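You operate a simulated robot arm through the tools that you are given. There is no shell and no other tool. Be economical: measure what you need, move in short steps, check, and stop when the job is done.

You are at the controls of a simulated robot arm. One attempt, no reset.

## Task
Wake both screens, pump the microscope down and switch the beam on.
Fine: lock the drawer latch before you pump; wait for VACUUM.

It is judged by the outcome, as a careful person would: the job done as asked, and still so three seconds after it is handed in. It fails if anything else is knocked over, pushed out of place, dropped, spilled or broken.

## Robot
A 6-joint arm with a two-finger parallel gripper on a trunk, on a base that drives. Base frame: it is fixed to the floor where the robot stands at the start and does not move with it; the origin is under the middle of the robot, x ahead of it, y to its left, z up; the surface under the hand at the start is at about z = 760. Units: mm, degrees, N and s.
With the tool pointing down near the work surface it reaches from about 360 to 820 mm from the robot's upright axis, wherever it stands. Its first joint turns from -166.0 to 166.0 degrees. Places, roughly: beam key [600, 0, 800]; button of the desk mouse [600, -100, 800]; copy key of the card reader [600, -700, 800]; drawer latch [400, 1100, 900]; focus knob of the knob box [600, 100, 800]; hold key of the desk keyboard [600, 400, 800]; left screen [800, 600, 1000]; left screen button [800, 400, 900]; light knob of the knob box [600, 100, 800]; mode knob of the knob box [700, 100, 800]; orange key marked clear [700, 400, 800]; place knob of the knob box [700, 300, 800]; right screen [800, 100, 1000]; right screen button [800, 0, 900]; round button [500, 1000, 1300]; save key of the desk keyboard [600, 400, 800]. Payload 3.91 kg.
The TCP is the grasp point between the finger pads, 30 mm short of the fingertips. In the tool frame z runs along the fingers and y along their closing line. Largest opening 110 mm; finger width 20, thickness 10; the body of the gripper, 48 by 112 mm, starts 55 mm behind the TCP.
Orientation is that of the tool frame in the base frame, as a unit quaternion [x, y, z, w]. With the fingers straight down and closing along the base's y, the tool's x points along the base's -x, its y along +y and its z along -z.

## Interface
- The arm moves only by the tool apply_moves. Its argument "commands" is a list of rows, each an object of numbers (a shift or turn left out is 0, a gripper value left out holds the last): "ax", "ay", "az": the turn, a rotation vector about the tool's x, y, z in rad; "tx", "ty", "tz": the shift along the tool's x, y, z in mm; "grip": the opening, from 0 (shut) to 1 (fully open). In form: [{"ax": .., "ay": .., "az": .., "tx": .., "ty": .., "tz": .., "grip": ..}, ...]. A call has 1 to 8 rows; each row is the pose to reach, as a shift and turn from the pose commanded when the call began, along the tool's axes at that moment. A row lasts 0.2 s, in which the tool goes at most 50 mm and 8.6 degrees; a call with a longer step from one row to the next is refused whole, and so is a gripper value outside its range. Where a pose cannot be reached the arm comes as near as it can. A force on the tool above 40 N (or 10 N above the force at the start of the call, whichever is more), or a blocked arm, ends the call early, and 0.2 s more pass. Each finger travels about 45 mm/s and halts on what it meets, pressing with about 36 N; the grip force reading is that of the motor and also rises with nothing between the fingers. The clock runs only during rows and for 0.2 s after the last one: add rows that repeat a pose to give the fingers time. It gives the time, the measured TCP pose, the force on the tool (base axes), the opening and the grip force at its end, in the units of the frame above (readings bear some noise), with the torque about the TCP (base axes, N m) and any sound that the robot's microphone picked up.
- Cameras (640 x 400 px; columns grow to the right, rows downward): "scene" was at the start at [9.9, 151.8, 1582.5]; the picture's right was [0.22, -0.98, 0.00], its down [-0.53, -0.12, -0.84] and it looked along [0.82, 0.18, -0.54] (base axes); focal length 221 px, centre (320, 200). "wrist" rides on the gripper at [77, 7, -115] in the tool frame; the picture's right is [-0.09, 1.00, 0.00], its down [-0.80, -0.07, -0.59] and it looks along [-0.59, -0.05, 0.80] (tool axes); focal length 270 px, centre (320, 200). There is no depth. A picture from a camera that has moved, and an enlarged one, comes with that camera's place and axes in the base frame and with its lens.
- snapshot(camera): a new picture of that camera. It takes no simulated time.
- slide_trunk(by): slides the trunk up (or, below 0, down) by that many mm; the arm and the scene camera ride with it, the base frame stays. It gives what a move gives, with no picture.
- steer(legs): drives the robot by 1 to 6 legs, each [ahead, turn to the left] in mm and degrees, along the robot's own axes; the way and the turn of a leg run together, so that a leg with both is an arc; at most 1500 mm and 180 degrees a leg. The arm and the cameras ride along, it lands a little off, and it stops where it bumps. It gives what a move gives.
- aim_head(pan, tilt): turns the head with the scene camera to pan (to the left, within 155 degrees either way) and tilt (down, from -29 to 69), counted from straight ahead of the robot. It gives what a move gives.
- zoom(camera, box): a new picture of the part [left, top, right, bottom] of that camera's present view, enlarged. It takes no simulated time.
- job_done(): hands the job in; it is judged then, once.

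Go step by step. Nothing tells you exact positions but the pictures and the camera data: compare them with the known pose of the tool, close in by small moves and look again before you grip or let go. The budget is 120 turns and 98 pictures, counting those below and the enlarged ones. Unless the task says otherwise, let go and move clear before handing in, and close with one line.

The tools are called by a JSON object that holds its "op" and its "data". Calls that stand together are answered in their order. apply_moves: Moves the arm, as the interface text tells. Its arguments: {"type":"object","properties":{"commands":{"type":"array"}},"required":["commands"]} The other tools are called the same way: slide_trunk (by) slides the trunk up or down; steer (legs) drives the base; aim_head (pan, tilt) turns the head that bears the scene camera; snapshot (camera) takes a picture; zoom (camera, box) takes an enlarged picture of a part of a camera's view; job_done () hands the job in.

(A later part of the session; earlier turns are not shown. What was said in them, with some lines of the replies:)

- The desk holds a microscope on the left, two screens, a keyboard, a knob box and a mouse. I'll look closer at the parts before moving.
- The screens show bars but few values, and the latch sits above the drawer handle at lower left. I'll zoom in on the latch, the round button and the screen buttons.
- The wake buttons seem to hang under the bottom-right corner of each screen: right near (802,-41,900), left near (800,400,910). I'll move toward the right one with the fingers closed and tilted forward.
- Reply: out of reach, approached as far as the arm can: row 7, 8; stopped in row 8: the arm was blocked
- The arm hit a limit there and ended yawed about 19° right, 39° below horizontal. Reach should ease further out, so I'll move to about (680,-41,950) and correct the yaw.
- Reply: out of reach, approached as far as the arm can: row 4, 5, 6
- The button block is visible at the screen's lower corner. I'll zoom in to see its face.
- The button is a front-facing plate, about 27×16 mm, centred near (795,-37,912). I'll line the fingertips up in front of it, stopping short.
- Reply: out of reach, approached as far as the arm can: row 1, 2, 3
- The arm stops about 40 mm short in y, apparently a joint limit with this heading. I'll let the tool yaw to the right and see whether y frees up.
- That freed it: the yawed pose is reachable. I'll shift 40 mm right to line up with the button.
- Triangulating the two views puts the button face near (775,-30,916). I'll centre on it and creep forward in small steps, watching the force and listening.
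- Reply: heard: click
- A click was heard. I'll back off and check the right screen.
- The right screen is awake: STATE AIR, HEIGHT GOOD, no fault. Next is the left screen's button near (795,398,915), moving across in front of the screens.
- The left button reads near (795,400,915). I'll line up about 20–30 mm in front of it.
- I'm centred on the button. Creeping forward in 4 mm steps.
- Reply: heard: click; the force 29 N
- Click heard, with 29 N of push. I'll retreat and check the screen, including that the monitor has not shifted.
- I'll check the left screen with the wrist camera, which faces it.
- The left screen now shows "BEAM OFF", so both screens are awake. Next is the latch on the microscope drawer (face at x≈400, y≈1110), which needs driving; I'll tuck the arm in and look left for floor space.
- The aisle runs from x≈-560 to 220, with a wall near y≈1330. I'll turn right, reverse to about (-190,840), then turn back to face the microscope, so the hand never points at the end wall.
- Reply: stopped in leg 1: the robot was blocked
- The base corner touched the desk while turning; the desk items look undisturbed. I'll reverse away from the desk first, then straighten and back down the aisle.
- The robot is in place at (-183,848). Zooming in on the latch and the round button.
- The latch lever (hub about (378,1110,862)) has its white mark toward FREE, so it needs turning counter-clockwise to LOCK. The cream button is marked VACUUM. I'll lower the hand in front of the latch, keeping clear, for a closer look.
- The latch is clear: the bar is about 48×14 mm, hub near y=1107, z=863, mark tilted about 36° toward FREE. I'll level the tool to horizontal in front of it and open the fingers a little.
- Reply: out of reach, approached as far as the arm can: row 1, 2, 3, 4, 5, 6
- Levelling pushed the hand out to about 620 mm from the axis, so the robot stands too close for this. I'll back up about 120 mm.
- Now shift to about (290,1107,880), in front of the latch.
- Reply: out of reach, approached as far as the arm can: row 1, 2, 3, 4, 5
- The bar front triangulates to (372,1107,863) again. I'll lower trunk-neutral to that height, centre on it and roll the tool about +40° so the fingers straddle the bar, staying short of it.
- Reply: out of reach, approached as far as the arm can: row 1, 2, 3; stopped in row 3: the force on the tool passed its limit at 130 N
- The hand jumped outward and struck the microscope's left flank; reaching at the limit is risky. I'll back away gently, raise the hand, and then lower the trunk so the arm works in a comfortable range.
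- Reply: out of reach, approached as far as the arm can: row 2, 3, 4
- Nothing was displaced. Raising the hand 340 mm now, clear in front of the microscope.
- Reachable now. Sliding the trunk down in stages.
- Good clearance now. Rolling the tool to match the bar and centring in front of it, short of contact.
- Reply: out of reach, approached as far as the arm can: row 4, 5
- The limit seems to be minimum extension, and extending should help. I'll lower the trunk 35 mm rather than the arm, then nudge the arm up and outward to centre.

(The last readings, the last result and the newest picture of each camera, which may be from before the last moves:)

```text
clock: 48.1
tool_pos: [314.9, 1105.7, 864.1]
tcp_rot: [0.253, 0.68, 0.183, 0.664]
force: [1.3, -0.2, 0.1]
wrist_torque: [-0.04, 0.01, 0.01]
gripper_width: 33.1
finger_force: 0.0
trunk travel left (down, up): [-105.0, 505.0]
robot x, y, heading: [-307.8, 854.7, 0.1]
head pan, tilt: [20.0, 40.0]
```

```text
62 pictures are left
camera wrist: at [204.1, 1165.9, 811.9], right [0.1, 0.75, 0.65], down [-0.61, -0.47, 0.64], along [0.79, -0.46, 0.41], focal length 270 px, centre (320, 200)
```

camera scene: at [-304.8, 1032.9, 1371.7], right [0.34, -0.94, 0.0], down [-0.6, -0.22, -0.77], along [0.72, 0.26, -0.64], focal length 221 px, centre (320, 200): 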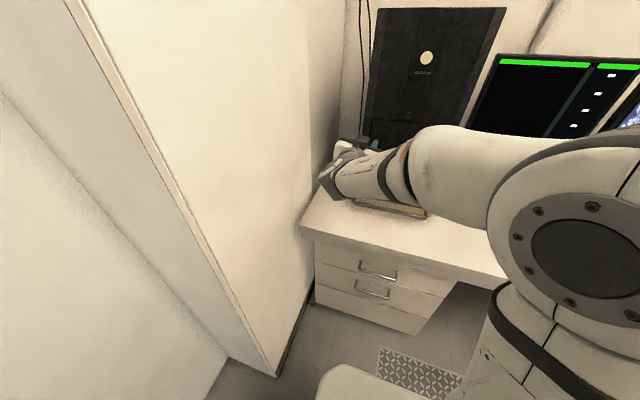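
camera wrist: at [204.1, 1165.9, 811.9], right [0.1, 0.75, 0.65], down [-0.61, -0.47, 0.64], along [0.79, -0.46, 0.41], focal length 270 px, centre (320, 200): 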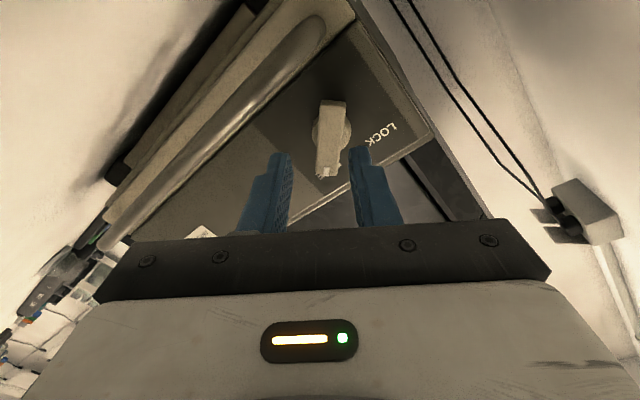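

The bar now sits between the fingers. I'll advance about 39 mm onto it, shifting slightly to stay centred.

{"op": "apply_moves", "data": {"commands": [{"tx": 0.5, "ty": 3, "tz": 10}, {"tx": 1, "ty": 5, "tz": 20}, {"tx": 2, "ty": 6, "tz": 30}, {"tx": 2.2, "ty": 7, "tz": 38}]}}

{"op": "snapshot", "data": {"camera": "wrist"}}

```text
clock: 49.1
tool_pos: [352.7, 1108.7, 864.2]
tcp_rot: [0.252, 0.68, 0.183, 0.664]
force: [0.4, 0.1, -0.1]
wrist_torque: [0.02, -0.01, -0.04]
gripper_width: 32.8
finger_force: 0.1
trunk travel left (down, up): [-105.0, 505.0]
robot x, y, heading: [-308.4, 856.0, 0.3]
head pan, tilt: [20.0, 40.0]
```

```text
61 pictures are left
camera wrist: at [242.9, 1169.7, 812.6], right [0.1, 0.75, 0.65], down [-0.61, -0.47, 0.64], along [0.79, -0.46, 0.41], focal length 270 px, centre (320, 200)
```

wrist: 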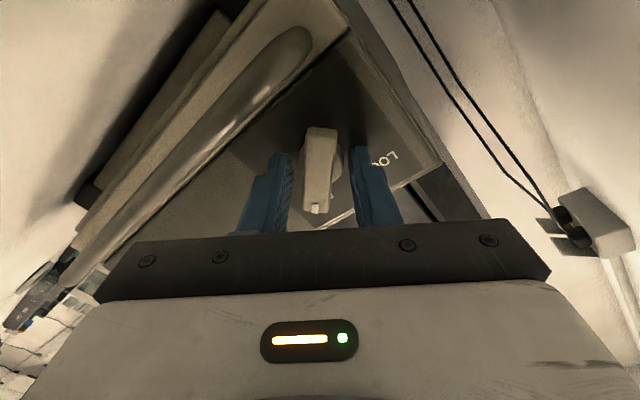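

Well straddled. Closing on the bar.

{"op": "apply_moves", "data": {"commands": [{"grip": 0.0}, {"grip": 0.0}, {"grip": 0.0}]}}

{"op": "zoom", "data": {"camera": "wrist", "box": [230, 80, 410, 220]}}

```text
clock: 49.9
tool_pos: [353.6, 1109.8, 865.8]
tcp_rot: [0.253, 0.68, 0.181, 0.664]
force: [3.7, 5.6, 5.3]
wrist_torque: [-0.03, -0.07, 0.6]
gripper_width: 27.2
finger_force: 44.9
trunk travel left (down, up): [-105.0, 505.0]
robot x, y, heading: [-307.9, 854.7, -0.0]
head pan, tilt: [20.0, 40.0]
```

```text
2.86 times, centred on (320, 150) of wrist
camera zoom: at [242.7, 1170.2, 813.0], right [0.1, 0.75, 0.65], down [-0.61, -0.47, 0.64], along [0.79, -0.46, 0.41], focal length 772 px, centre (320, 343)
```

zoom: 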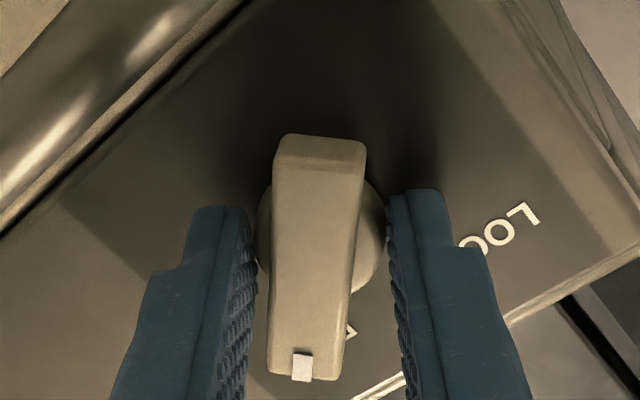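

The fingertips closed on the 27 mm hub behind the bar. I'll open, back off 10 mm and regrip on the bar itself.

{"op": "apply_moves", "data": {"commands": [{"grip": 0.32}, {"grip": 0.32}, {"tz": -5}, {"tz": -11}, {"tz": -11, "grip": 0}, {"tz": -11, "grip": 0}, {"tz": -11, "grip": 0}]}}

{"op": "zoom", "data": {"camera": "wrist", "box": [230, 80, 410, 220]}}

```text
clock: 51.5
tool_pos: [341.6, 1109.9, 865.9]
tcp_rot: [0.254, 0.68, 0.182, 0.664]
force: [-0.8, -5.9, -3.8]
wrist_torque: [0.01, -0.26, -0.07]
gripper_width: 16.6
finger_force: 45.0
trunk travel left (down, up): [-105.0, 505.0]
robot x, y, heading: [-308.8, 858.2, 0.1]
head pan, tilt: [20.0, 40.0]
```

```text
2.86 times, centred on (320, 150) of wrist
camera zoom: at [231.8, 1170.2, 812.6], right [0.1, 0.75, 0.65], down [-0.61, -0.47, 0.64], along [0.79, -0.46, 0.41], focal length 772 px, centre (320, 343)
```

zoom: 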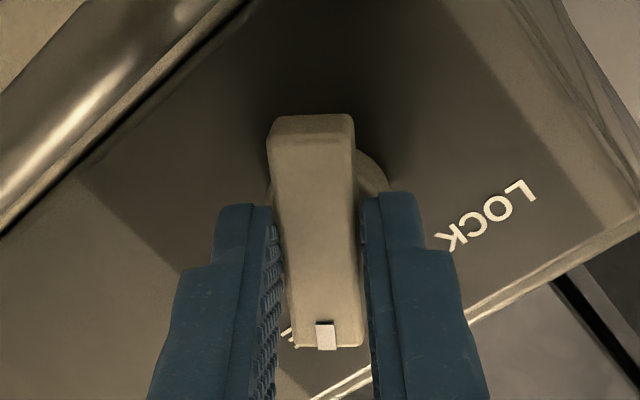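

A good grip on the bar (16.6 mm). Turning counter-clockwise (negative tool z) in small steps.

{"op": "apply_moves", "data": {"commands": [{"az": -0.1}, {"az": -0.2}, {"az": -0.3}, {"az": -0.4}]}}

{"op": "zoom", "data": {"camera": "wrist", "box": [230, 80, 410, 220]}}

```text
clock: 52.5
tool_pos: [342.0, 1110.0, 864.4]
tcp_rot: [0.112, 0.717, 0.046, 0.686]
force: [-4.5, -11.1, -9.1]
wrist_torque: [0.05, -0.92, -0.33]
gripper_width: 16.6
finger_force: 45.5
trunk travel left (down, up): [-105.0, 505.0]
robot x, y, heading: [-308.0, 854.8, -0.1]
head pan, tilt: [20.0, 40.0]
```

```text
2.86 times, centred on (320, 150) of wrist
camera zoom: at [228.4, 1143.2, 797.7], right [0.1, 0.95, 0.31], down [-0.57, -0.2, 0.8], along [0.81, -0.26, 0.52], focal length 772 px, centre (320, 343)
```

zoom: 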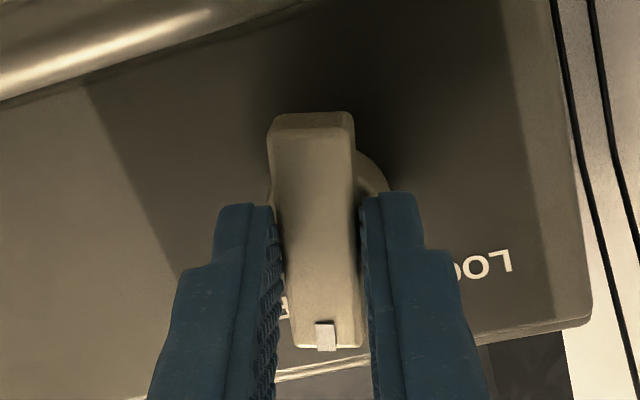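

The latch turns with the hand. Continuing.

{"op": "apply_moves", "data": {"commands": [{"az": -0.1}, {"az": -0.2}, {"az": -0.3}, {"az": -0.4}]}}

{"op": "zoom", "data": {"camera": "wrist", "box": [230, 80, 410, 220]}}

```text
clock: 53.5
tool_pos: [342.4, 1108.0, 865.1]
tcp_rot: [-0.032, 0.725, -0.091, 0.682]
force: [-6.9, -16.7, -10.1]
wrist_torque: [0.06, -0.57, 0.02]
gripper_width: 16.5
finger_force: 44.6
trunk travel left (down, up): [-105.0, 505.0]
robot x, y, heading: [-306.6, 851.8, -0.1]
head pan, tilt: [20.0, 40.0]
```

```text
2.86 times, centred on (320, 150) of wrist
camera zoom: at [225.4, 1112.6, 794.8], right [0.09, 0.99, -0.09], down [-0.54, 0.12, 0.83], along [0.84, -0.02, 0.55], focal length 772 px, centre (320, 343)
```

zoom: 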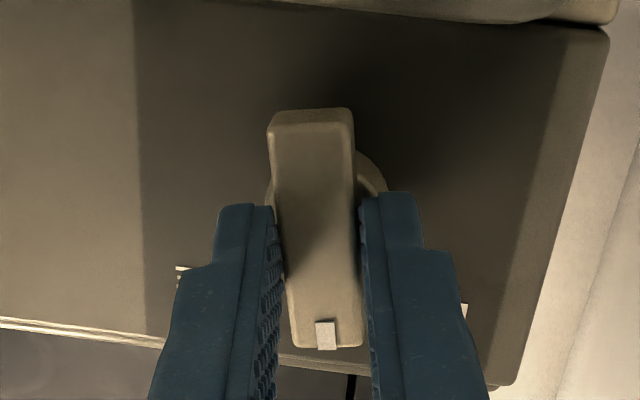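

Now near vertical; lateral load is building slightly, so I'll trim by 1–2 mm and keep turning.

{"op": "apply_moves", "data": {"commands": [{"az": -0.1, "ty": -1, "tx": 0.5}, {"az": -0.2, "ty": -1.5, "tx": 1}, {"az": -0.3, "ty": -1.5, "tx": 1}, {"az": -0.4, "ty": -1.5, "tx": 1}]}}

{"op": "zoom", "data": {"camera": "wrist", "box": [230, 80, 410, 220]}}

```text
clock: 54.5
tool_pos: [342.3, 1109.4, 864.5]
tcp_rot: [-0.176, 0.704, -0.225, 0.651]
force: [-0.3, -3.9, -0.9]
wrist_torque: [-0.02, -0.83, 0.91]
gripper_width: 16.4
finger_force: 45.1
trunk travel left (down, up): [-105.0, 505.0]
robot x, y, heading: [-307.2, 851.5, 0.2]
head pan, tilt: [20.0, 40.0]
```

```text
2.86 times, centred on (320, 150) of wrist
camera zoom: at [223.1, 1082.9, 803.6], right [0.05, 0.88, -0.47], down [-0.52, 0.43, 0.74], along [0.85, 0.21, 0.48], focal length 772 px, centre (320, 343)
```

zoom: 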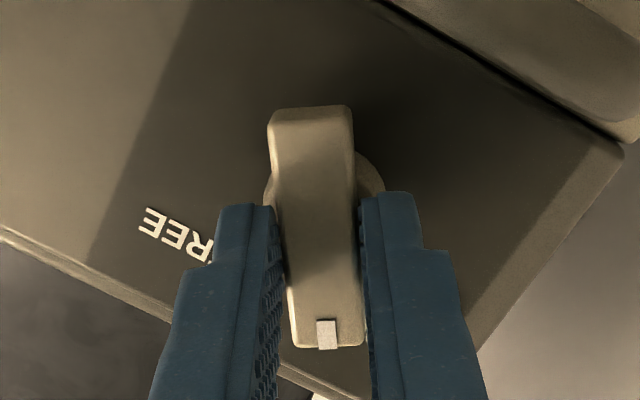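

Turned about 69°. I'll continue gently toward the LOCK stop.

{"op": "apply_moves", "data": {"commands": [{"az": -0.07}, {"az": -0.14}, {"az": -0.21}]}}

{"op": "zoom", "data": {"camera": "wrist", "box": [230, 80, 410, 220]}}

```text
clock: 55.3
tool_pos: [341.6, 1109.6, 865.1]
tcp_rot: [-0.247, 0.681, -0.292, 0.624]
force: [2.1, 0.6, 5.4]
wrist_torque: [-0.04, -0.56, 0.86]
gripper_width: 16.4
finger_force: 44.8
trunk travel left (down, up): [-105.0, 505.0]
robot x, y, heading: [-306.3, 854.7, 0.3]
head pan, tilt: [20.0, 40.0]
```

```text
2.86 times, centred on (320, 150) of wrist
camera zoom: at [222.1, 1069.7, 812.5], right [0.04, 0.77, -0.64], down [-0.51, 0.56, 0.65], along [0.86, 0.31, 0.41], focal length 772 px, centre (320, 343)
```

zoom: 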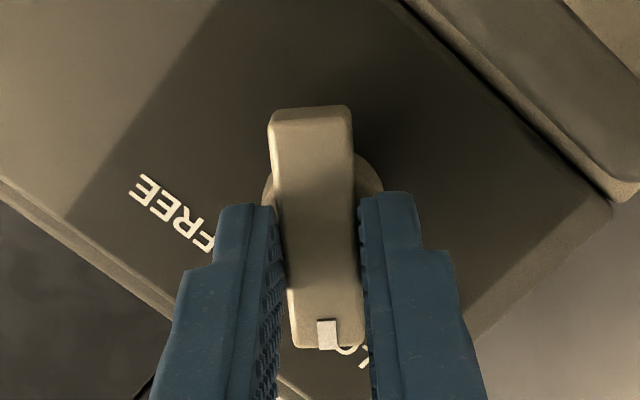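

The pointer is about at LOCK (81° turned). I'll check for an end stop with a slight extra turn.

{"op": "apply_moves", "data": {"commands": [{"az": -0.06}, {"az": -0.12}]}}

{"op": "zoom", "data": {"camera": "wrist", "box": [230, 80, 410, 220]}}

```text
clock: 55.9
tool_pos: [341.3, 1108.1, 864.3]
tcp_rot: [-0.288, 0.665, -0.328, 0.606]
force: [-1.2, -1.3, 6.1]
wrist_torque: [1.22, -0.02, 0.25]
gripper_width: 17.7
finger_force: 44.2
trunk travel left (down, up): [-105.0, 505.0]
robot x, y, heading: [-307.9, 851.1, 0.3]
head pan, tilt: [20.0, 40.0]
```

```text
2.86 times, centred on (320, 150) of wrist
camera zoom: at [221.6, 1062.6, 818.4], right [0.02, 0.69, -0.73], down [-0.51, 0.63, 0.58], along [0.86, 0.36, 0.36], focal length 772 px, centre (320, 343)
```

zoom: 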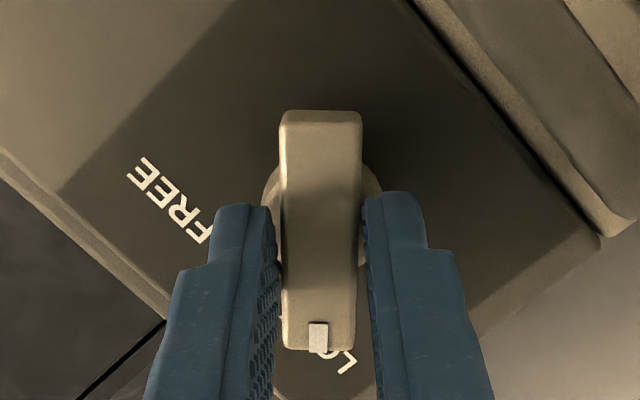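

The stop is reached (torque 1.2 N·m), so the latch is at LOCK. Opening slightly and backing straight out.

{"op": "apply_moves", "data": {"commands": [{"az": 0.03, "grip": 0.23}, {"az": 0.03, "grip": 0.23}, {"az": 0.03, "tz": -20}, {"az": 0.03, "tz": -45}, {"az": 0.03, "tz": -45}]}}

{"op": "snapshot", "data": {"camera": "wrist"}}

```text
clock: 57.1
tool_pos: [298.1, 1111.7, 866.2]
tcp_rot: [-0.279, 0.67, -0.32, 0.609]
force: [0.3, 0.3, -0.6]
wrist_torque: [-0.01, 0.0, 0.01]
gripper_width: 25.2
finger_force: 0.1
trunk travel left (down, up): [-105.0, 505.0]
robot x, y, heading: [-309.4, 853.4, 0.2]
head pan, tilt: [20.0, 40.0]
```

```text
53 pictures are left
camera wrist: at [177.1, 1068.2, 818.6], right [0.03, 0.71, -0.71], down [-0.51, 0.62, 0.6], along [0.86, 0.35, 0.38], focal length 270 px, centre (320, 200)
```

wrist: 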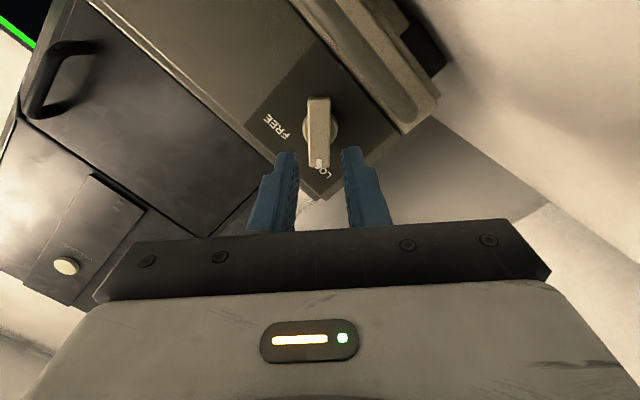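

The mark is at LOCK and the latch is free of the hand. The VACUUM button triangulates from three views to (453,1006,1283). I'll unroll and close the hand, then raise the trunk.

{"op": "apply_moves", "data": {"commands": [{"az": 0.14, "tz": -3, "grip": 0}, {"az": 0.28, "tz": -6}, {"az": 0.42, "tz": -8}, {"az": 0.56, "tz": -8}, {"az": 0.7, "tz": -8}, {"az": 0.84, "tz": -8}]}}

{"op": "slide_trunk", "data": {"by": 415}}

{"op": "snapshot", "data": {"camera": "wrist"}}

```text
clock: 58.5
tool_pos: [289.0, 1114.4, 867.8]
tcp_rot: [0.019, 0.725, -0.042, 0.687]
force: [-0.5, 0.7, 0.4]
wrist_torque: [-0.02, 0.01, -0.01]
gripper_width: 0.0
finger_force: 36.1
trunk travel left (down, up): [-105.0, 505.0]
robot x, y, heading: [-308.9, 849.8, -0.1]
head pan, tilt: [20.0, 40.0]
```

```text
refused: 415 is not a number from -400 to 400
```

```text
52 pictures are left
camera wrist: at [173.7, 1127.8, 796.6], right [0.09, 0.99, 0.05], down [-0.55, 0.01, 0.83], along [0.83, -0.11, 0.55], focal length 270 px, centre (320, 200)
```

wrist: 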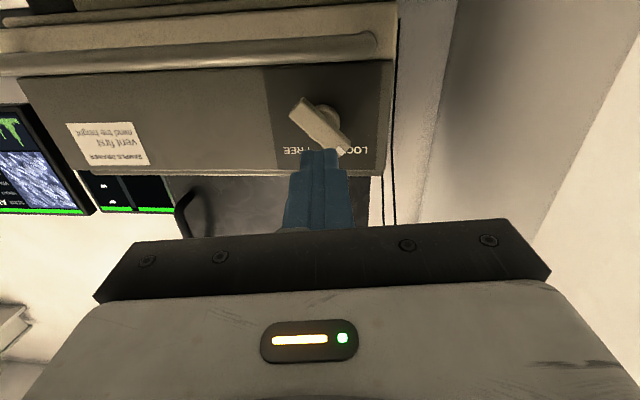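

{"op": "slide_trunk", "data": {"by": 400}}

{"op": "snapshot", "data": {"camera": "wrist"}}

```text
clock: 62.4
tool_pos: [290.0, 1113.8, 1267.6]
tcp_rot: [0.02, 0.725, -0.043, 0.687]
force: [-0.1, 0.7, -0.5]
wrist_torque: [-0.01, -0.02, 0.01]
gripper_width: 0.0
finger_force: 35.5
trunk travel left (down, up): [-505.0, 105.0]
robot x, y, heading: [-307.4, 851.7, 0.2]
head pan, tilt: [20.0, 40.0]
```

```text
51 pictures are left
camera wrist: at [173.7, 1127.7, 1196.5], right [0.09, 0.99, 0.05], down [-0.55, 0.01, 0.83], along [0.83, -0.1, 0.55], focal length 270 px, centre (320, 200)
```

wrist: 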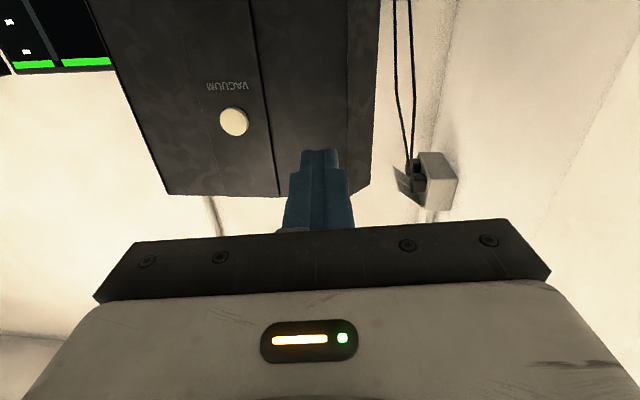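

Lining up on the VACUUM button, stopping about 18 mm short.

{"op": "apply_moves", "data": {"commands": [{"tx": -5, "ty": -24, "tz": 25}, {"tx": -10, "ty": -48, "tz": 55}, {"tx": -16, "ty": -72, "tz": 90}, {"tx": -21, "ty": -95, "tz": 123}, {"tx": -21, "ty": -95, "tz": 123}]}}

{"op": "zoom", "data": {"camera": "wrist", "box": [220, 60, 420, 210]}}

{"op": "snapshot", "data": {"camera": "scene"}}

```text
clock: 63.6
tool_pos: [406.2, 1007.8, 1284.6]
tcp_rot: [0.018, 0.726, -0.043, 0.686]
force: [0.5, -0.6, -0.1]
wrist_torque: [0.0, -0.01, 0.0]
gripper_width: 0.0
finger_force: 36.3
trunk travel left (down, up): [-505.0, 105.0]
robot x, y, heading: [-307.4, 854.4, 0.2]
head pan, tilt: [20.0, 40.0]
```

```text
2.67 times, centred on (320, 135) of wrist
camera zoom: at [289.0, 1021.8, 1214.0], right [0.09, 0.99, 0.05], down [-0.55, 0.01, 0.83], along [0.83, -0.1, 0.55], focal length 721 px, centre (320, 373)
```

zoom: 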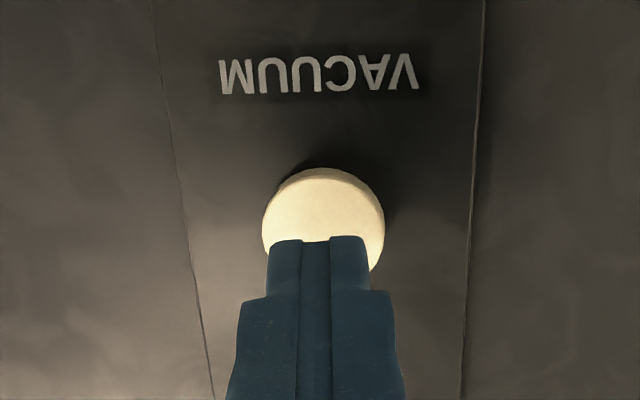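

```text
49 pictures are left
camera scene: at [-304.9, 1032.9, 1551.6], right [0.34, -0.94, 0.0], down [-0.6, -0.22, -0.77], along [0.72, 0.26, -0.64], focal length 221 px, centre (320, 200)
```

scene: 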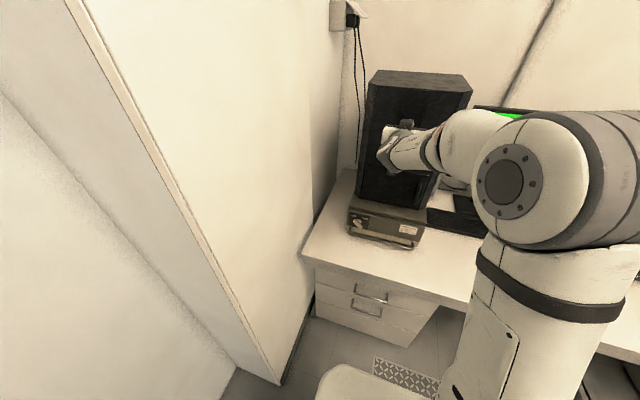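

Well centred. Pressing forward in small steps.

{"op": "apply_moves", "data": {"commands": [{"tz": 5, "tx": 1}, {"tz": 9, "tx": 1}, {"tz": 13, "tx": 1.5}, {"tz": 16, "tx": 1.5}]}}

```text
clock: 64.6
tool_pos: [419.5, 1007.6, 1282.5]
tcp_rot: [0.019, 0.725, -0.042, 0.688]
force: [-0.6, 1.4, 0.2]
wrist_torque: [-0.01, -0.01, 0.0]
gripper_width: 0.0
finger_force: 35.9
trunk travel left (down, up): [-505.0, 105.0]
robot x, y, heading: [-305.5, 849.9, 0.1]
head pan, tilt: [20.0, 40.0]
heard: click
```

A click was heard. Backing off and checking the state on the screen.

{"op": "apply_moves", "data": {"commands": [{"tz": -15}, {"tz": -50}, {"tz": -90}, {"tz": -130}]}}

{"op": "aim_head", "data": {"pan": -25, "tilt": 30}}

{"op": "snapshot", "data": {"camera": "scene"}}

```text
clock: 65.6
tool_pos: [288.2, 1017.6, 1291.0]
tcp_rot: [0.019, 0.725, -0.042, 0.687]
force: [-0.3, 0.5, 1.1]
wrist_torque: [0.0, 0.03, -0.03]
gripper_width: 0.2
finger_force: 35.9
trunk travel left (down, up): [-505.0, 105.0]
robot x, y, heading: [-309.3, 855.9, 0.4]
head pan, tilt: [20.0, 40.0]
```

```text
clock: 66.7
tool_pos: [291.2, 1017.6, 1289.8]
tcp_rot: [0.02, 0.724, -0.043, 0.688]
force: [0.5, 0.4, 0.4]
wrist_torque: [-0.01, 0.0, -0.03]
gripper_width: 0.0
finger_force: 36.4
trunk travel left (down, up): [-505.0, 105.0]
robot x, y, heading: [-305.5, 852.9, -0.2]
head pan, tilt: [-25.0, 30.0]
```

```text
48 pictures are left
camera scene: at [-302.5, 965.7, 1567.0], right [-0.42, -0.91, 0.0], down [-0.45, 0.21, -0.87], along [0.79, -0.36, -0.5], focal length 221 px, centre (320, 200)
```

scene: 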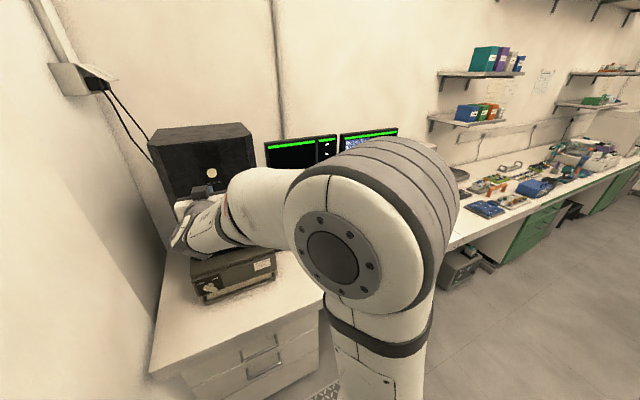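

The view is blocked by the arm here, so I'll drive back toward the start place, where the right screen can be read and the BEAM key reached.

{"op": "steer", "data": {"legs": [[0, -90], [870, 0], [0, 90], [230, 0]]}}

{"op": "aim_head", "data": {"pan": 10, "tilt": 35}}

{"op": "snapshot", "data": {"camera": "scene"}}

```text
clock: 67.5
tool_pos: [291.3, 1014.1, 1290.2]
tcp_rot: [0.022, 0.725, -0.045, 0.687]
force: [-1.4, -0.3, -0.7]
wrist_torque: [-0.03, -0.02, -0.03]
gripper_width: 0.1
finger_force: 35.9
trunk travel left (down, up): [-505.0, 105.0]
robot x, y, heading: [-305.6, 857.1, -0.1]
head pan, tilt: [-25.0, 30.0]
stopped in leg 1: the robot was blocked; the commanded pose is now the measured one
```

```text
clock: 68.5
tool_pos: [290.7, 1015.2, 1289.4]
tcp_rot: [0.02, 0.725, -0.044, 0.687]
force: [1.3, -0.1, -0.6]
wrist_torque: [0.02, 0.04, -0.01]
gripper_width: 0.0
finger_force: 36.0
trunk travel left (down, up): [-505.0, 105.0]
robot x, y, heading: [-306.2, 854.1, -0.0]
head pan, tilt: [10.0, 35.0]
```

```text
47 pictures are left
camera scene: at [-297.3, 1019.1, 1559.2], right [0.17, -0.98, 0.0], down [-0.56, -0.1, -0.82], along [0.81, 0.14, -0.57], focal length 221 px, centre (320, 200)
```

scene: 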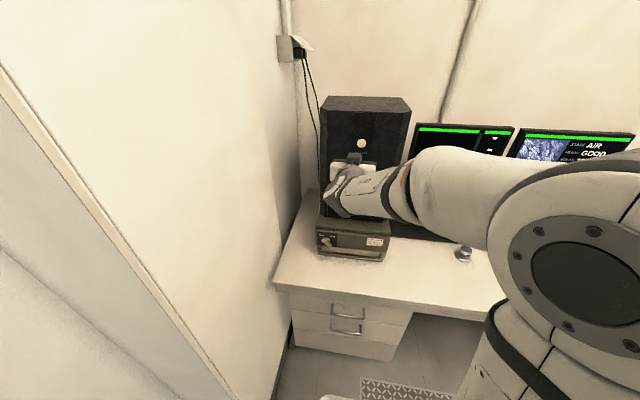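

Turning is blocked at the rear. I'll read the STATE on the right screen, then retract the hand so the robot can move forward first.

{"op": "apply_moves", "data": {"commands": [{"ay": 0.11, "ty": -2, "tz": -22}, {"ay": 0.22, "ty": -4, "tz": -44}, {"ay": 0.33, "ty": -6, "tz": -66}, {"ay": 0.44, "ty": -8, "tz": -88}, {"ay": 0.55, "ty": -10, "tz": -110}, {"ay": 0.67, "ty": -11, "tz": -130}]}}

{"op": "zoom", "data": {"camera": "scene", "box": [310, 90, 640, 280]}}

```text
clock: 69.9
tool_pos: [159.2, 1016.9, 1297.4]
tcp_rot: [0.034, 0.911, -0.035, 0.411]
force: [0.2, 0.6, 1.0]
wrist_torque: [0.0, 0.01, 0.0]
gripper_width: 0.2
finger_force: 35.6
trunk travel left (down, up): [-505.0, 105.0]
robot x, y, heading: [-305.3, 853.0, 0.3]
head pan, tilt: [10.0, 35.0]
```

```text
1.94 times, centred on (475, 185) of scene
camera zoom: at [-297.7, 1019.0, 1559.2], right [0.17, -0.98, 0.0], down [-0.56, -0.1, -0.82], along [0.81, 0.14, -0.57], focal length 428 px, centre (19, 229)
```

zoom: 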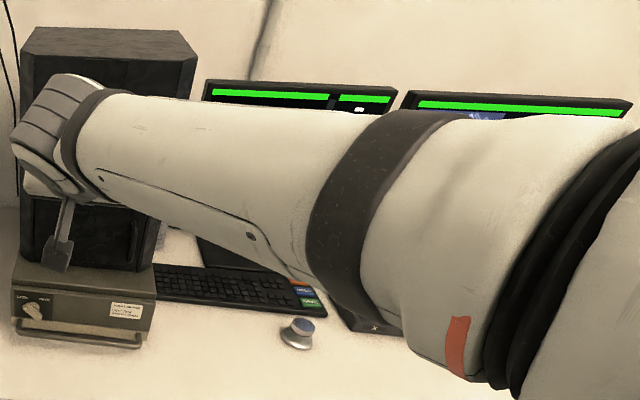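

{"op": "snapshot", "data": {"camera": "wrist"}}

```text
45 pictures are left
camera wrist: at [26.5, 1035.5, 1314.9], right [0.15, 0.99, 0.03], down [0.08, -0.04, 1.0], along [0.99, -0.15, -0.09], focal length 270 px, centre (320, 200)
```

wrist: 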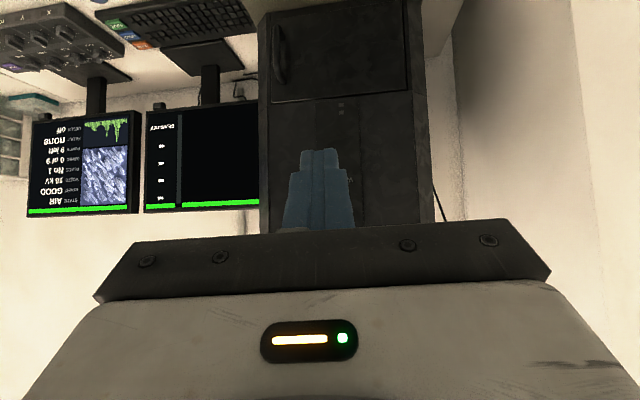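

{"op": "zoom", "data": {"camera": "wrist", "box": [20, 100, 270, 220]}}

{"op": "zoom", "data": {"camera": "scene", "box": [310, 220, 400, 280]}}

```text
2.56 times, centred on (145, 160) of wrist
camera zoom: at [26.5, 1035.5, 1314.9], right [0.15, 0.99, 0.03], down [0.08, -0.04, 1.0], along [0.99, -0.15, -0.09], focal length 692 px, centre (768, 302)
```

zoom: 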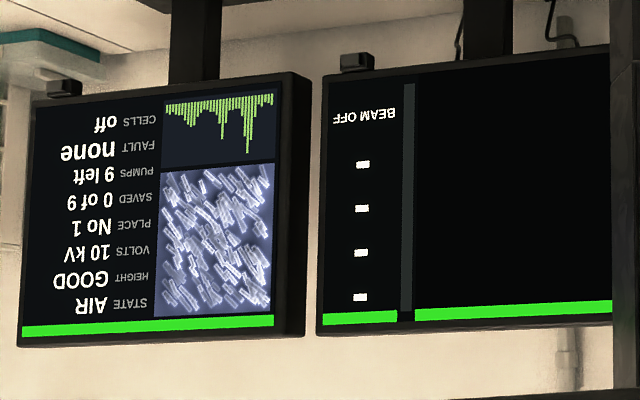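

```text
6.67 times, centred on (355, 250) of scene
camera zoom: at [-297.7, 1019.0, 1559.2], right [0.17, -0.98, 0.0], down [-0.56, -0.1, -0.82], along [0.81, 0.14, -0.57], focal length 1472 px, centre (87, -133)
```

zoom: 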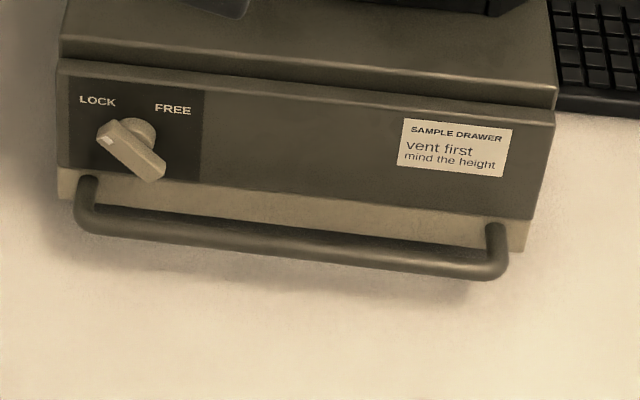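

The state still reads AIR with PUMPS 9 left. Pumping may take time, so I'll wait a few seconds before deciding to press again.

{"op": "apply_moves", "data": {"commands": [{}, {}, {}, {}, {}, {}, {}, {}]}}

{"op": "apply_moves", "data": {"commands": [{}, {}, {}, {}, {}, {}, {}, {}]}}

{"op": "apply_moves", "data": {"commands": [{}, {}, {}, {}, {}, {}, {}, {}]}}

{"op": "zoom", "data": {"camera": "wrist", "box": [20, 100, 270, 220]}}

```text
clock: 71.7
tool_pos: [161.3, 1017.3, 1296.8]
tcp_rot: [0.035, 0.91, -0.036, 0.411]
force: [-0.5, 0.5, 0.9]
wrist_torque: [0.01, 0.0, -0.01]
gripper_width: 0.1
finger_force: 36.0
trunk travel left (down, up): [-505.0, 105.0]
robot x, y, heading: [-306.5, 855.1, 0.1]
head pan, tilt: [10.0, 35.0]
```

```text
clock: 73.5
tool_pos: [161.1, 1016.7, 1296.0]
tcp_rot: [0.034, 0.911, -0.035, 0.41]
force: [0.6, -0.6, -0.7]
wrist_torque: [-0.02, -0.03, -0.03]
gripper_width: 0.0
finger_force: 35.8
trunk travel left (down, up): [-505.0, 105.0]
robot x, y, heading: [-305.1, 850.7, 0.1]
head pan, tilt: [10.0, 35.0]
```

```text
clock: 75.3
tool_pos: [161.3, 1016.1, 1297.0]
tcp_rot: [0.033, 0.91, -0.034, 0.411]
force: [0.1, -0.1, -0.6]
wrist_torque: [-0.01, 0.04, 0.01]
gripper_width: 0.0
finger_force: 36.0
trunk travel left (down, up): [-505.0, 105.0]
robot x, y, heading: [-305.8, 854.5, -0.2]
head pan, tilt: [10.0, 35.0]
```

```text
2.56 times, centred on (145, 160) of wrist
camera zoom: at [27.1, 1035.7, 1314.6], right [0.15, 0.99, 0.03], down [0.08, -0.04, 1.0], along [0.99, -0.15, -0.09], focal length 692 px, centre (768, 302)
```

zoom: 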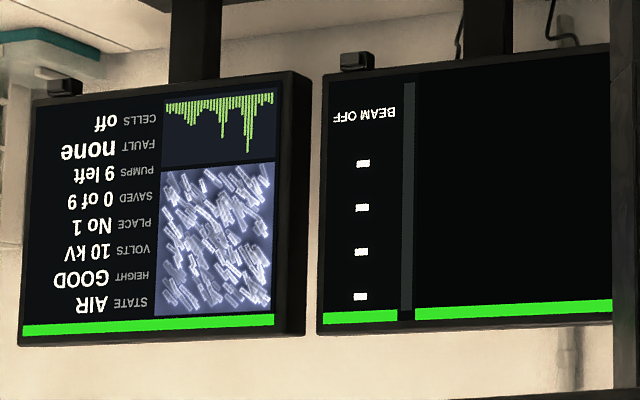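

Still AIR, so that press evidently didn't register as pumping. I'll return to the button for a deeper, held press.

{"op": "apply_moves", "data": {"commands": [{"ay": -0.11, "tx": -24, "ty": 2, "tz": 31}, {"ay": -0.22, "tx": -49, "ty": 5, "tz": 63}, {"ay": -0.33, "tx": -74, "ty": 7, "tz": 94}, {"ay": -0.44, "tx": -99, "ty": 9, "tz": 125}, {"ay": -0.55, "tx": -124, "ty": 12, "tz": 157}, {"ay": -0.67, "tx": -148, "ty": 14, "tz": 188}, {"ay": -0.67, "tx": -148, "ty": 14, "tz": 188}]}}

{"op": "zoom", "data": {"camera": "wrist", "box": [220, 60, 420, 210]}}

```text
clock: 76.9
tool_pos: [400.3, 1008.9, 1283.9]
tcp_rot: [0.021, 0.725, -0.045, 0.687]
force: [-0.2, 0.0, 0.8]
wrist_torque: [0.01, -0.01, 0.03]
gripper_width: 0.1
finger_force: 35.9
trunk travel left (down, up): [-505.0, 105.0]
robot x, y, heading: [-306.8, 855.9, -0.1]
head pan, tilt: [10.0, 35.0]
```

```text
2.67 times, centred on (320, 135) of wrist
camera zoom: at [284.1, 1022.9, 1212.8], right [0.1, 0.99, 0.05], down [-0.55, 0.01, 0.83], along [0.83, -0.11, 0.55], focal length 721 px, centre (320, 373)
```

zoom: 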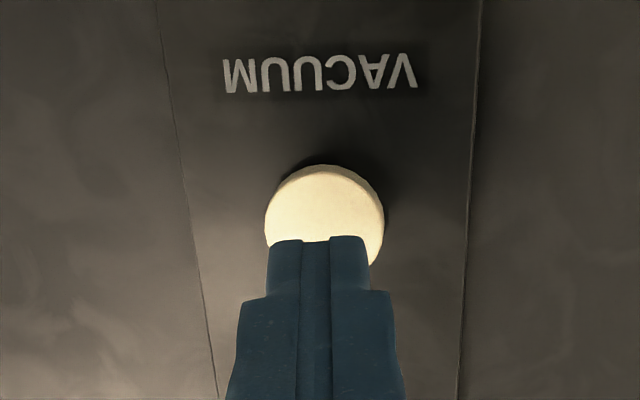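

{"op": "apply_moves", "data": {"commands": [{"tz": 8, "tx": 1}, {"tz": 14, "tx": 1.5}, {"tz": 18, "tx": 1.5}, {"tz": 21, "tx": 1.5}, {"tz": 23, "tx": 1.5}, {"tz": 23, "tx": 1.5}, {"tz": 23, "tx": 1.5}, {"tz": 23, "tx": 1.5}]}}

{"op": "snapshot", "data": {"camera": "scene"}}

```text
clock: 78.7
tool_pos: [424.4, 1006.2, 1281.3]
tcp_rot: [0.021, 0.725, -0.045, 0.687]
force: [-3.7, 0.9, -0.5]
wrist_torque: [-0.01, -0.01, 0.04]
gripper_width: 0.3
finger_force: 36.1
trunk travel left (down, up): [-505.0, 105.0]
robot x, y, heading: [-305.3, 854.9, -0.0]
head pan, tilt: [10.0, 35.0]
heard: click
```

```text
40 pictures are left
camera scene: at [-298.0, 1019.2, 1559.2], right [0.17, -0.98, 0.0], down [-0.56, -0.1, -0.82], along [0.81, 0.14, -0.57], focal length 221 px, centre (320, 200)
```

scene: 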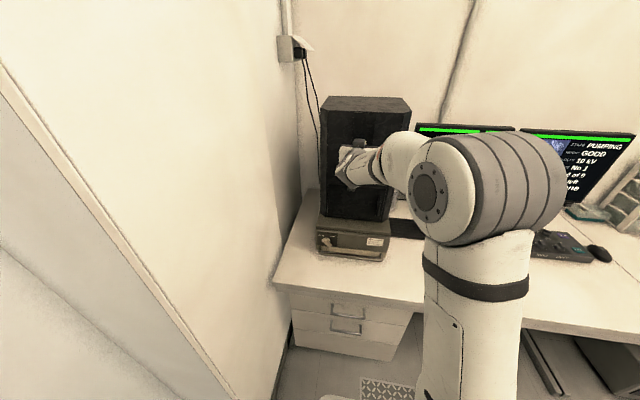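

The screen now reads PUMPING. Releasing the button and retracting the hand in the tucked pose.

{"op": "apply_moves", "data": {"commands": [{"tz": -20}, {"tz": -60}, {"tz": -100, "ay": 0.12}, {"tz": -140, "ay": 0.25}, {"tz": -180, "ay": 0.37}, {"tz": -220, "ay": 0.5}, {"tz": -260, "ay": 0.62}]}}

{"op": "zoom", "data": {"camera": "wrist", "box": [20, 100, 270, 220]}}

```text
clock: 80.3
tool_pos: [164.3, 1030.3, 1293.0]
tcp_rot: [0.033, 0.9, -0.036, 0.432]
force: [-0.2, -0.2, 0.6]
wrist_torque: [0.0, -0.01, 0.0]
gripper_width: 0.0
finger_force: 36.0
trunk travel left (down, up): [-505.0, 105.0]
robot x, y, heading: [-306.6, 854.1, -0.1]
head pan, tilt: [10.0, 35.0]
```

```text
2.56 times, centred on (145, 160) of wrist
camera zoom: at [29.3, 1050.7, 1305.0], right [0.14, 0.99, 0.03], down [0.03, -0.04, 1.0], along [0.99, -0.14, -0.04], focal length 692 px, centre (768, 302)
```

zoom: 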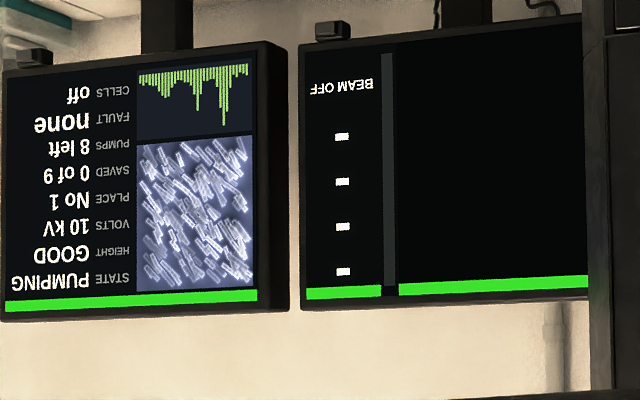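

PUMPING with no fault. While it pumps, I'll drive back: forward a bit first for turning room, then along the aisle.

{"op": "steer", "data": {"legs": [[125, 0], [0, -90], [870, 0], [0, 90], [100, 0]]}}

{"op": "snapshot", "data": {"camera": "scene"}}

```text
clock: 94.2
tool_pos: [399.9, 154.1, 1291.7]
tcp_rot: [0.035, 0.901, -0.037, 0.432]
force: [1.4, 0.3, -0.4]
wrist_torque: [0.02, 0.01, -0.01]
gripper_width: 0.0
finger_force: 35.9
trunk travel left (down, up): [-505.0, 105.0]
robot x, y, heading: [-75.3, -20.8, -0.8]
head pan, tilt: [10.0, 35.0]
```

```text
38 pictures are left
camera scene: at [-61.3, 144.1, 1559.2], right [0.16, -0.99, 0.0], down [-0.57, -0.09, -0.82], along [0.81, 0.13, -0.57], focal length 221 px, centre (320, 200)
```

scene: 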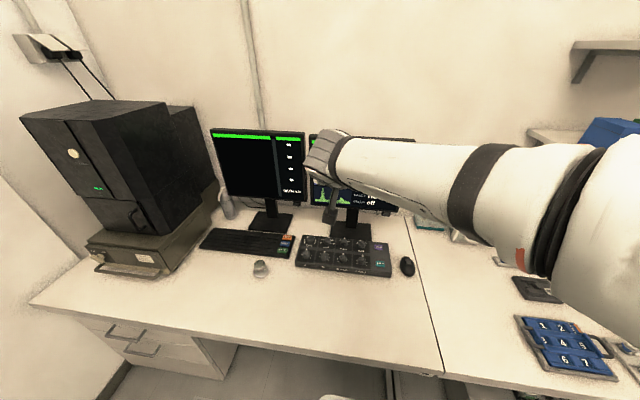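

The microscope shows a green light. Checking the state via the wrist camera and locating the BEAM key.

{"op": "snapshot", "data": {"camera": "wrist"}}

{"op": "zoom", "data": {"camera": "scene", "box": [285, 220, 425, 290]}}

```text
37 pictures are left
camera wrist: at [265.1, 173.8, 1304.0], right [0.15, 0.99, 0.03], down [0.03, -0.04, 1.0], along [0.99, -0.15, -0.04], focal length 270 px, centre (320, 200)
```

wrist: 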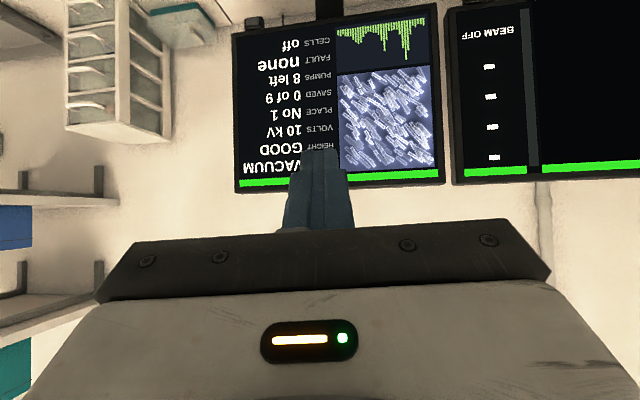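

```text
4.57 times, centred on (355, 255) of scene
camera zoom: at [-61.3, 144.1, 1559.2], right [0.16, -0.99, 0.0], down [-0.57, -0.09, -0.82], along [0.81, 0.13, -0.57], focal length 1010 px, centre (160, -51)
```

zoom: 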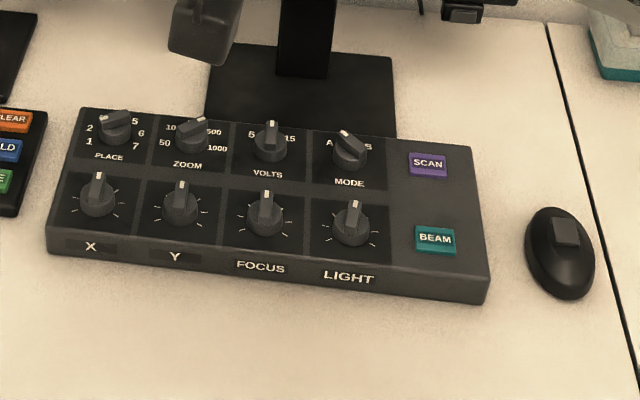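

STATE reads VACUUM. The BEAM key is near (578,-11,812); I'll move above it with the closed fingers pointing down.

{"op": "apply_moves", "data": {"commands": [{"ay": 0.112, "tx": 14, "ty": -17, "tz": 42}, {"ay": 0.224, "tx": 28, "ty": -34, "tz": 84}, {"ay": 0.336, "tx": 42, "ty": -51, "tz": 126}, {"ay": 0.448, "tx": 56, "ty": -68, "tz": 168}, {"ay": 0.56, "tx": 70, "ty": -85, "tz": 210}, {"ay": 0.672, "tx": 84, "ty": -103, "tz": 253}, {"ay": 0.784, "tx": 98, "ty": -120, "tz": 295}, {"ay": 0.897, "tx": 111, "ty": -137, "tz": 337}]}}

{"op": "snapshot", "data": {"camera": "wrist"}}

```text
clock: 96.0
tool_pos: [579.4, -12.0, 1000.1]
tcp_rot: [0.048, 0.999, -0.017, -0.002]
force: [0.4, 0.4, -0.4]
wrist_torque: [-0.03, 0.01, 0.0]
gripper_width: 0.0
finger_force: 35.7
trunk travel left (down, up): [-505.0, 105.0]
robot x, y, heading: [-74.5, -20.9, -0.8]
head pan, tilt: [10.0, 35.0]
```

```text
35 pictures are left
camera wrist: at [504.9, 5.6, 1115.1], right [0.18, 0.98, -0.04], down [0.79, -0.13, 0.59], along [0.58, -0.14, -0.8], focal length 270 px, centre (320, 200)
```

wrist: 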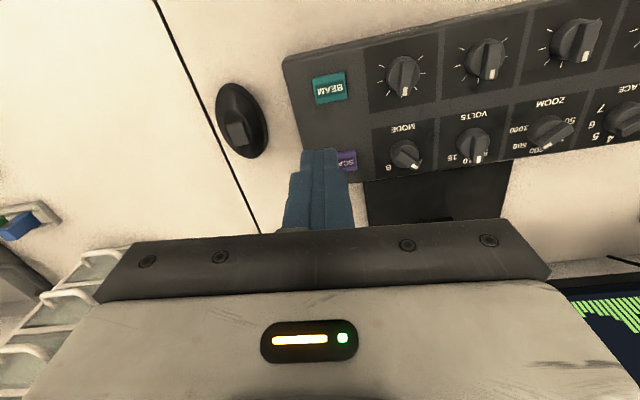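

The key ray agrees with (579,-9,812). Descending to about 18 mm above it.

{"op": "apply_moves", "data": {"commands": [{"ty": 3, "tz": 45}, {"ty": 6, "tz": 90}, {"ty": 9, "tz": 125}, {"ty": 9, "tz": 139}, {"ty": 9, "tz": 139}]}}

{"op": "zoom", "data": {"camera": "wrist", "box": [220, 60, 420, 210]}}

{"op": "zoom", "data": {"camera": "scene", "box": [285, 190, 425, 290]}}

```text
clock: 97.2
tool_pos: [577.0, -8.6, 862.8]
tcp_rot: [0.048, 0.999, -0.018, 0.0]
force: [0.1, 0.2, 0.7]
wrist_torque: [0.02, 0.02, 0.01]
gripper_width: 0.0
finger_force: 35.9
trunk travel left (down, up): [-505.0, 105.0]
robot x, y, heading: [-73.9, -24.4, -0.6]
head pan, tilt: [10.0, 35.0]
```

```text
2.67 times, centred on (320, 135) of wrist
camera zoom: at [503.8, 9.2, 977.0], right [0.18, 0.98, -0.04], down [0.79, -0.13, 0.6], along [0.58, -0.14, -0.8], focal length 721 px, centre (320, 373)
```

zoom: 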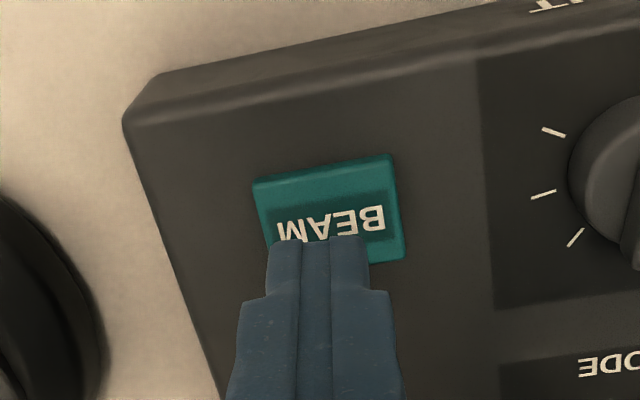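

```text
4.00 times, centred on (355, 240) of scene
camera zoom: at [-63.5, 143.9, 1559.2], right [0.16, -0.99, 0.0], down [-0.57, -0.09, -0.82], along [0.81, 0.13, -0.57], focal length 883 px, centre (180, 40)
```

zoom: 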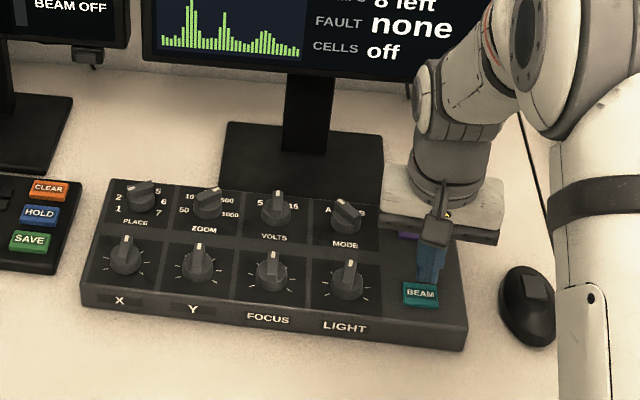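

The tip is over the key (key ≈ (579,-9,805)). Pressing down in small steps.

{"op": "apply_moves", "data": {"commands": [{"tx": -2, "tz": 8}, {"tx": -2, "tz": 14}, {"tx": -2, "tz": 18}, {"tx": -2, "tz": 21}, {"tx": -2, "tz": 24}]}}

```text
clock: 98.3
tool_pos: [579.2, -8.9, 837.6]
tcp_rot: [0.048, 0.999, -0.018, 0.001]
force: [-0.1, 0.3, 0.6]
wrist_torque: [0.01, 0.01, 0.0]
gripper_width: 0.1
finger_force: 35.8
trunk travel left (down, up): [-505.0, 105.0]
robot x, y, heading: [-78.7, -23.8, -0.9]
head pan, tilt: [10.0, 35.0]
```

{"op": "apply_moves", "data": {"commands": [{"tz": 2}, {"tz": 4}, {"tz": 6}, {"tz": 6}, {"tz": 6}]}}

```text
clock: 99.5
tool_pos: [579.2, -9.9, 832.1]
tcp_rot: [0.048, 0.999, -0.018, 0.0]
force: [0.6, 1.0, 2.5]
wrist_torque: [0.03, 0.0, 0.02]
gripper_width: 0.0
finger_force: 35.9
trunk travel left (down, up): [-505.0, 105.0]
robot x, y, heading: [-75.5, -18.8, -0.6]
head pan, tilt: [10.0, 35.0]
heard: click
```

{"op": "zoom", "data": {"camera": "scene", "box": [205, 120, 425, 250]}}

```text
2.91 times, centred on (315, 185) of scene
camera zoom: at [-63.5, 143.9, 1559.2], right [0.16, -0.99, 0.0], down [-0.57, -0.09, -0.82], along [0.81, 0.13, -0.57], focal length 642 px, centre (334, 244)
```

zoom: 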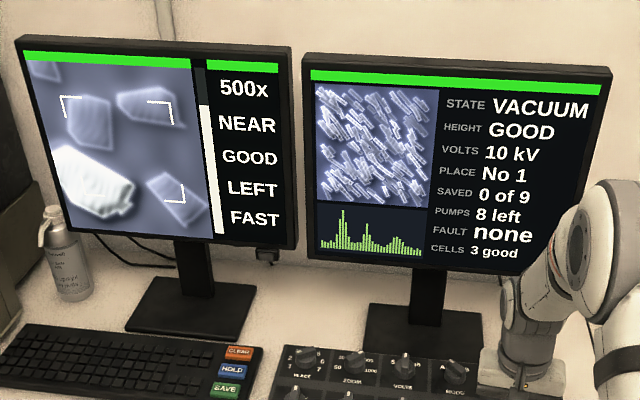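

The beam is on: the left screen shows a live image, STATE is VACUUM and there is no fault. I'll lift clear and check everything once more.

{"op": "apply_moves", "data": {"commands": [{"tz": -15}, {"tz": -60}, {"tz": -105}, {"tz": -150}, {"tz": -195}]}}

{"op": "snapshot", "data": {"camera": "scene"}}

{"op": "zoom", "data": {"camera": "scene", "box": [205, 120, 425, 250]}}

{"op": "zoom", "data": {"camera": "scene", "box": [10, 90, 230, 290]}}

```text
clock: 100.8
tool_pos: [579.7, -0.8, 1027.5]
tcp_rot: [0.048, 0.999, -0.019, -0.001]
force: [-0.1, 0.6, -0.3]
wrist_torque: [-0.01, -0.01, 0.03]
gripper_width: 0.0
finger_force: 36.3
trunk travel left (down, up): [-505.0, 105.0]
robot x, y, heading: [-74.6, -24.9, -0.9]
head pan, tilt: [10.0, 35.0]
```

```text
31 pictures are left
camera scene: at [-64.1, 143.9, 1559.2], right [0.16, -0.99, 0.0], down [-0.57, -0.09, -0.82], along [0.81, 0.13, -0.57], focal length 221 px, centre (320, 200)
```

scene: 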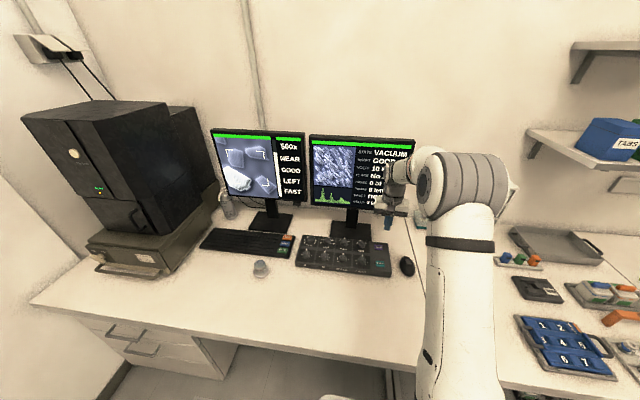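

```text
2.91 times, centred on (315, 185) of scene
camera zoom: at [-64.1, 143.9, 1559.2], right [0.16, -0.99, 0.0], down [-0.57, -0.09, -0.82], along [0.81, 0.13, -0.57], focal length 642 px, centre (334, 244)
```

zoom: 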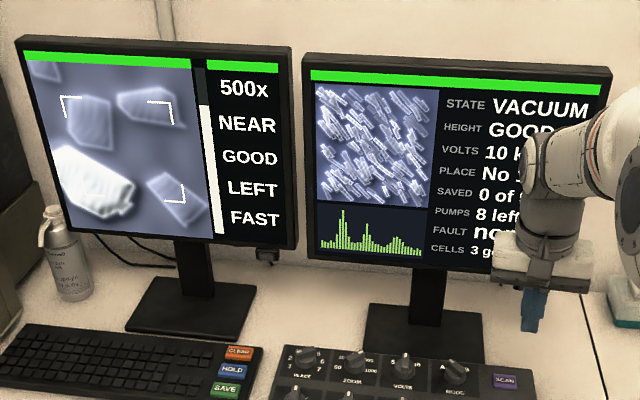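

```text
2.00 times, centred on (120, 190) of scene
camera zoom: at [-64.1, 143.9, 1559.2], right [0.16, -0.99, 0.0], down [-0.57, -0.09, -0.82], along [0.81, 0.13, -0.57], focal length 442 px, centre (720, 220)
```

zoom: 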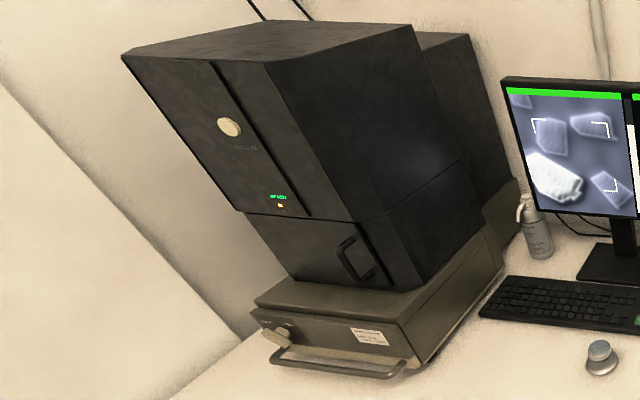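

Both screens are on, the latch is at LOCK, STATE is VACUUM and the beam is live. Nothing on the desk looks out of place and the hand is clear, so I'm handing in.

{"op": "job_done", "data": {}}

```text
The job is handed in.
```

Both screens are awake, the drawer latch was locked before pumping, the microscope reads VACUUM with no fault, and the beam is on. On the way, the hand struck the microscope's left side once (130 N), the base touched the desk edge once, and the VACUUM button needed a second, longer press; nothing looked moved or damaged afterwards.
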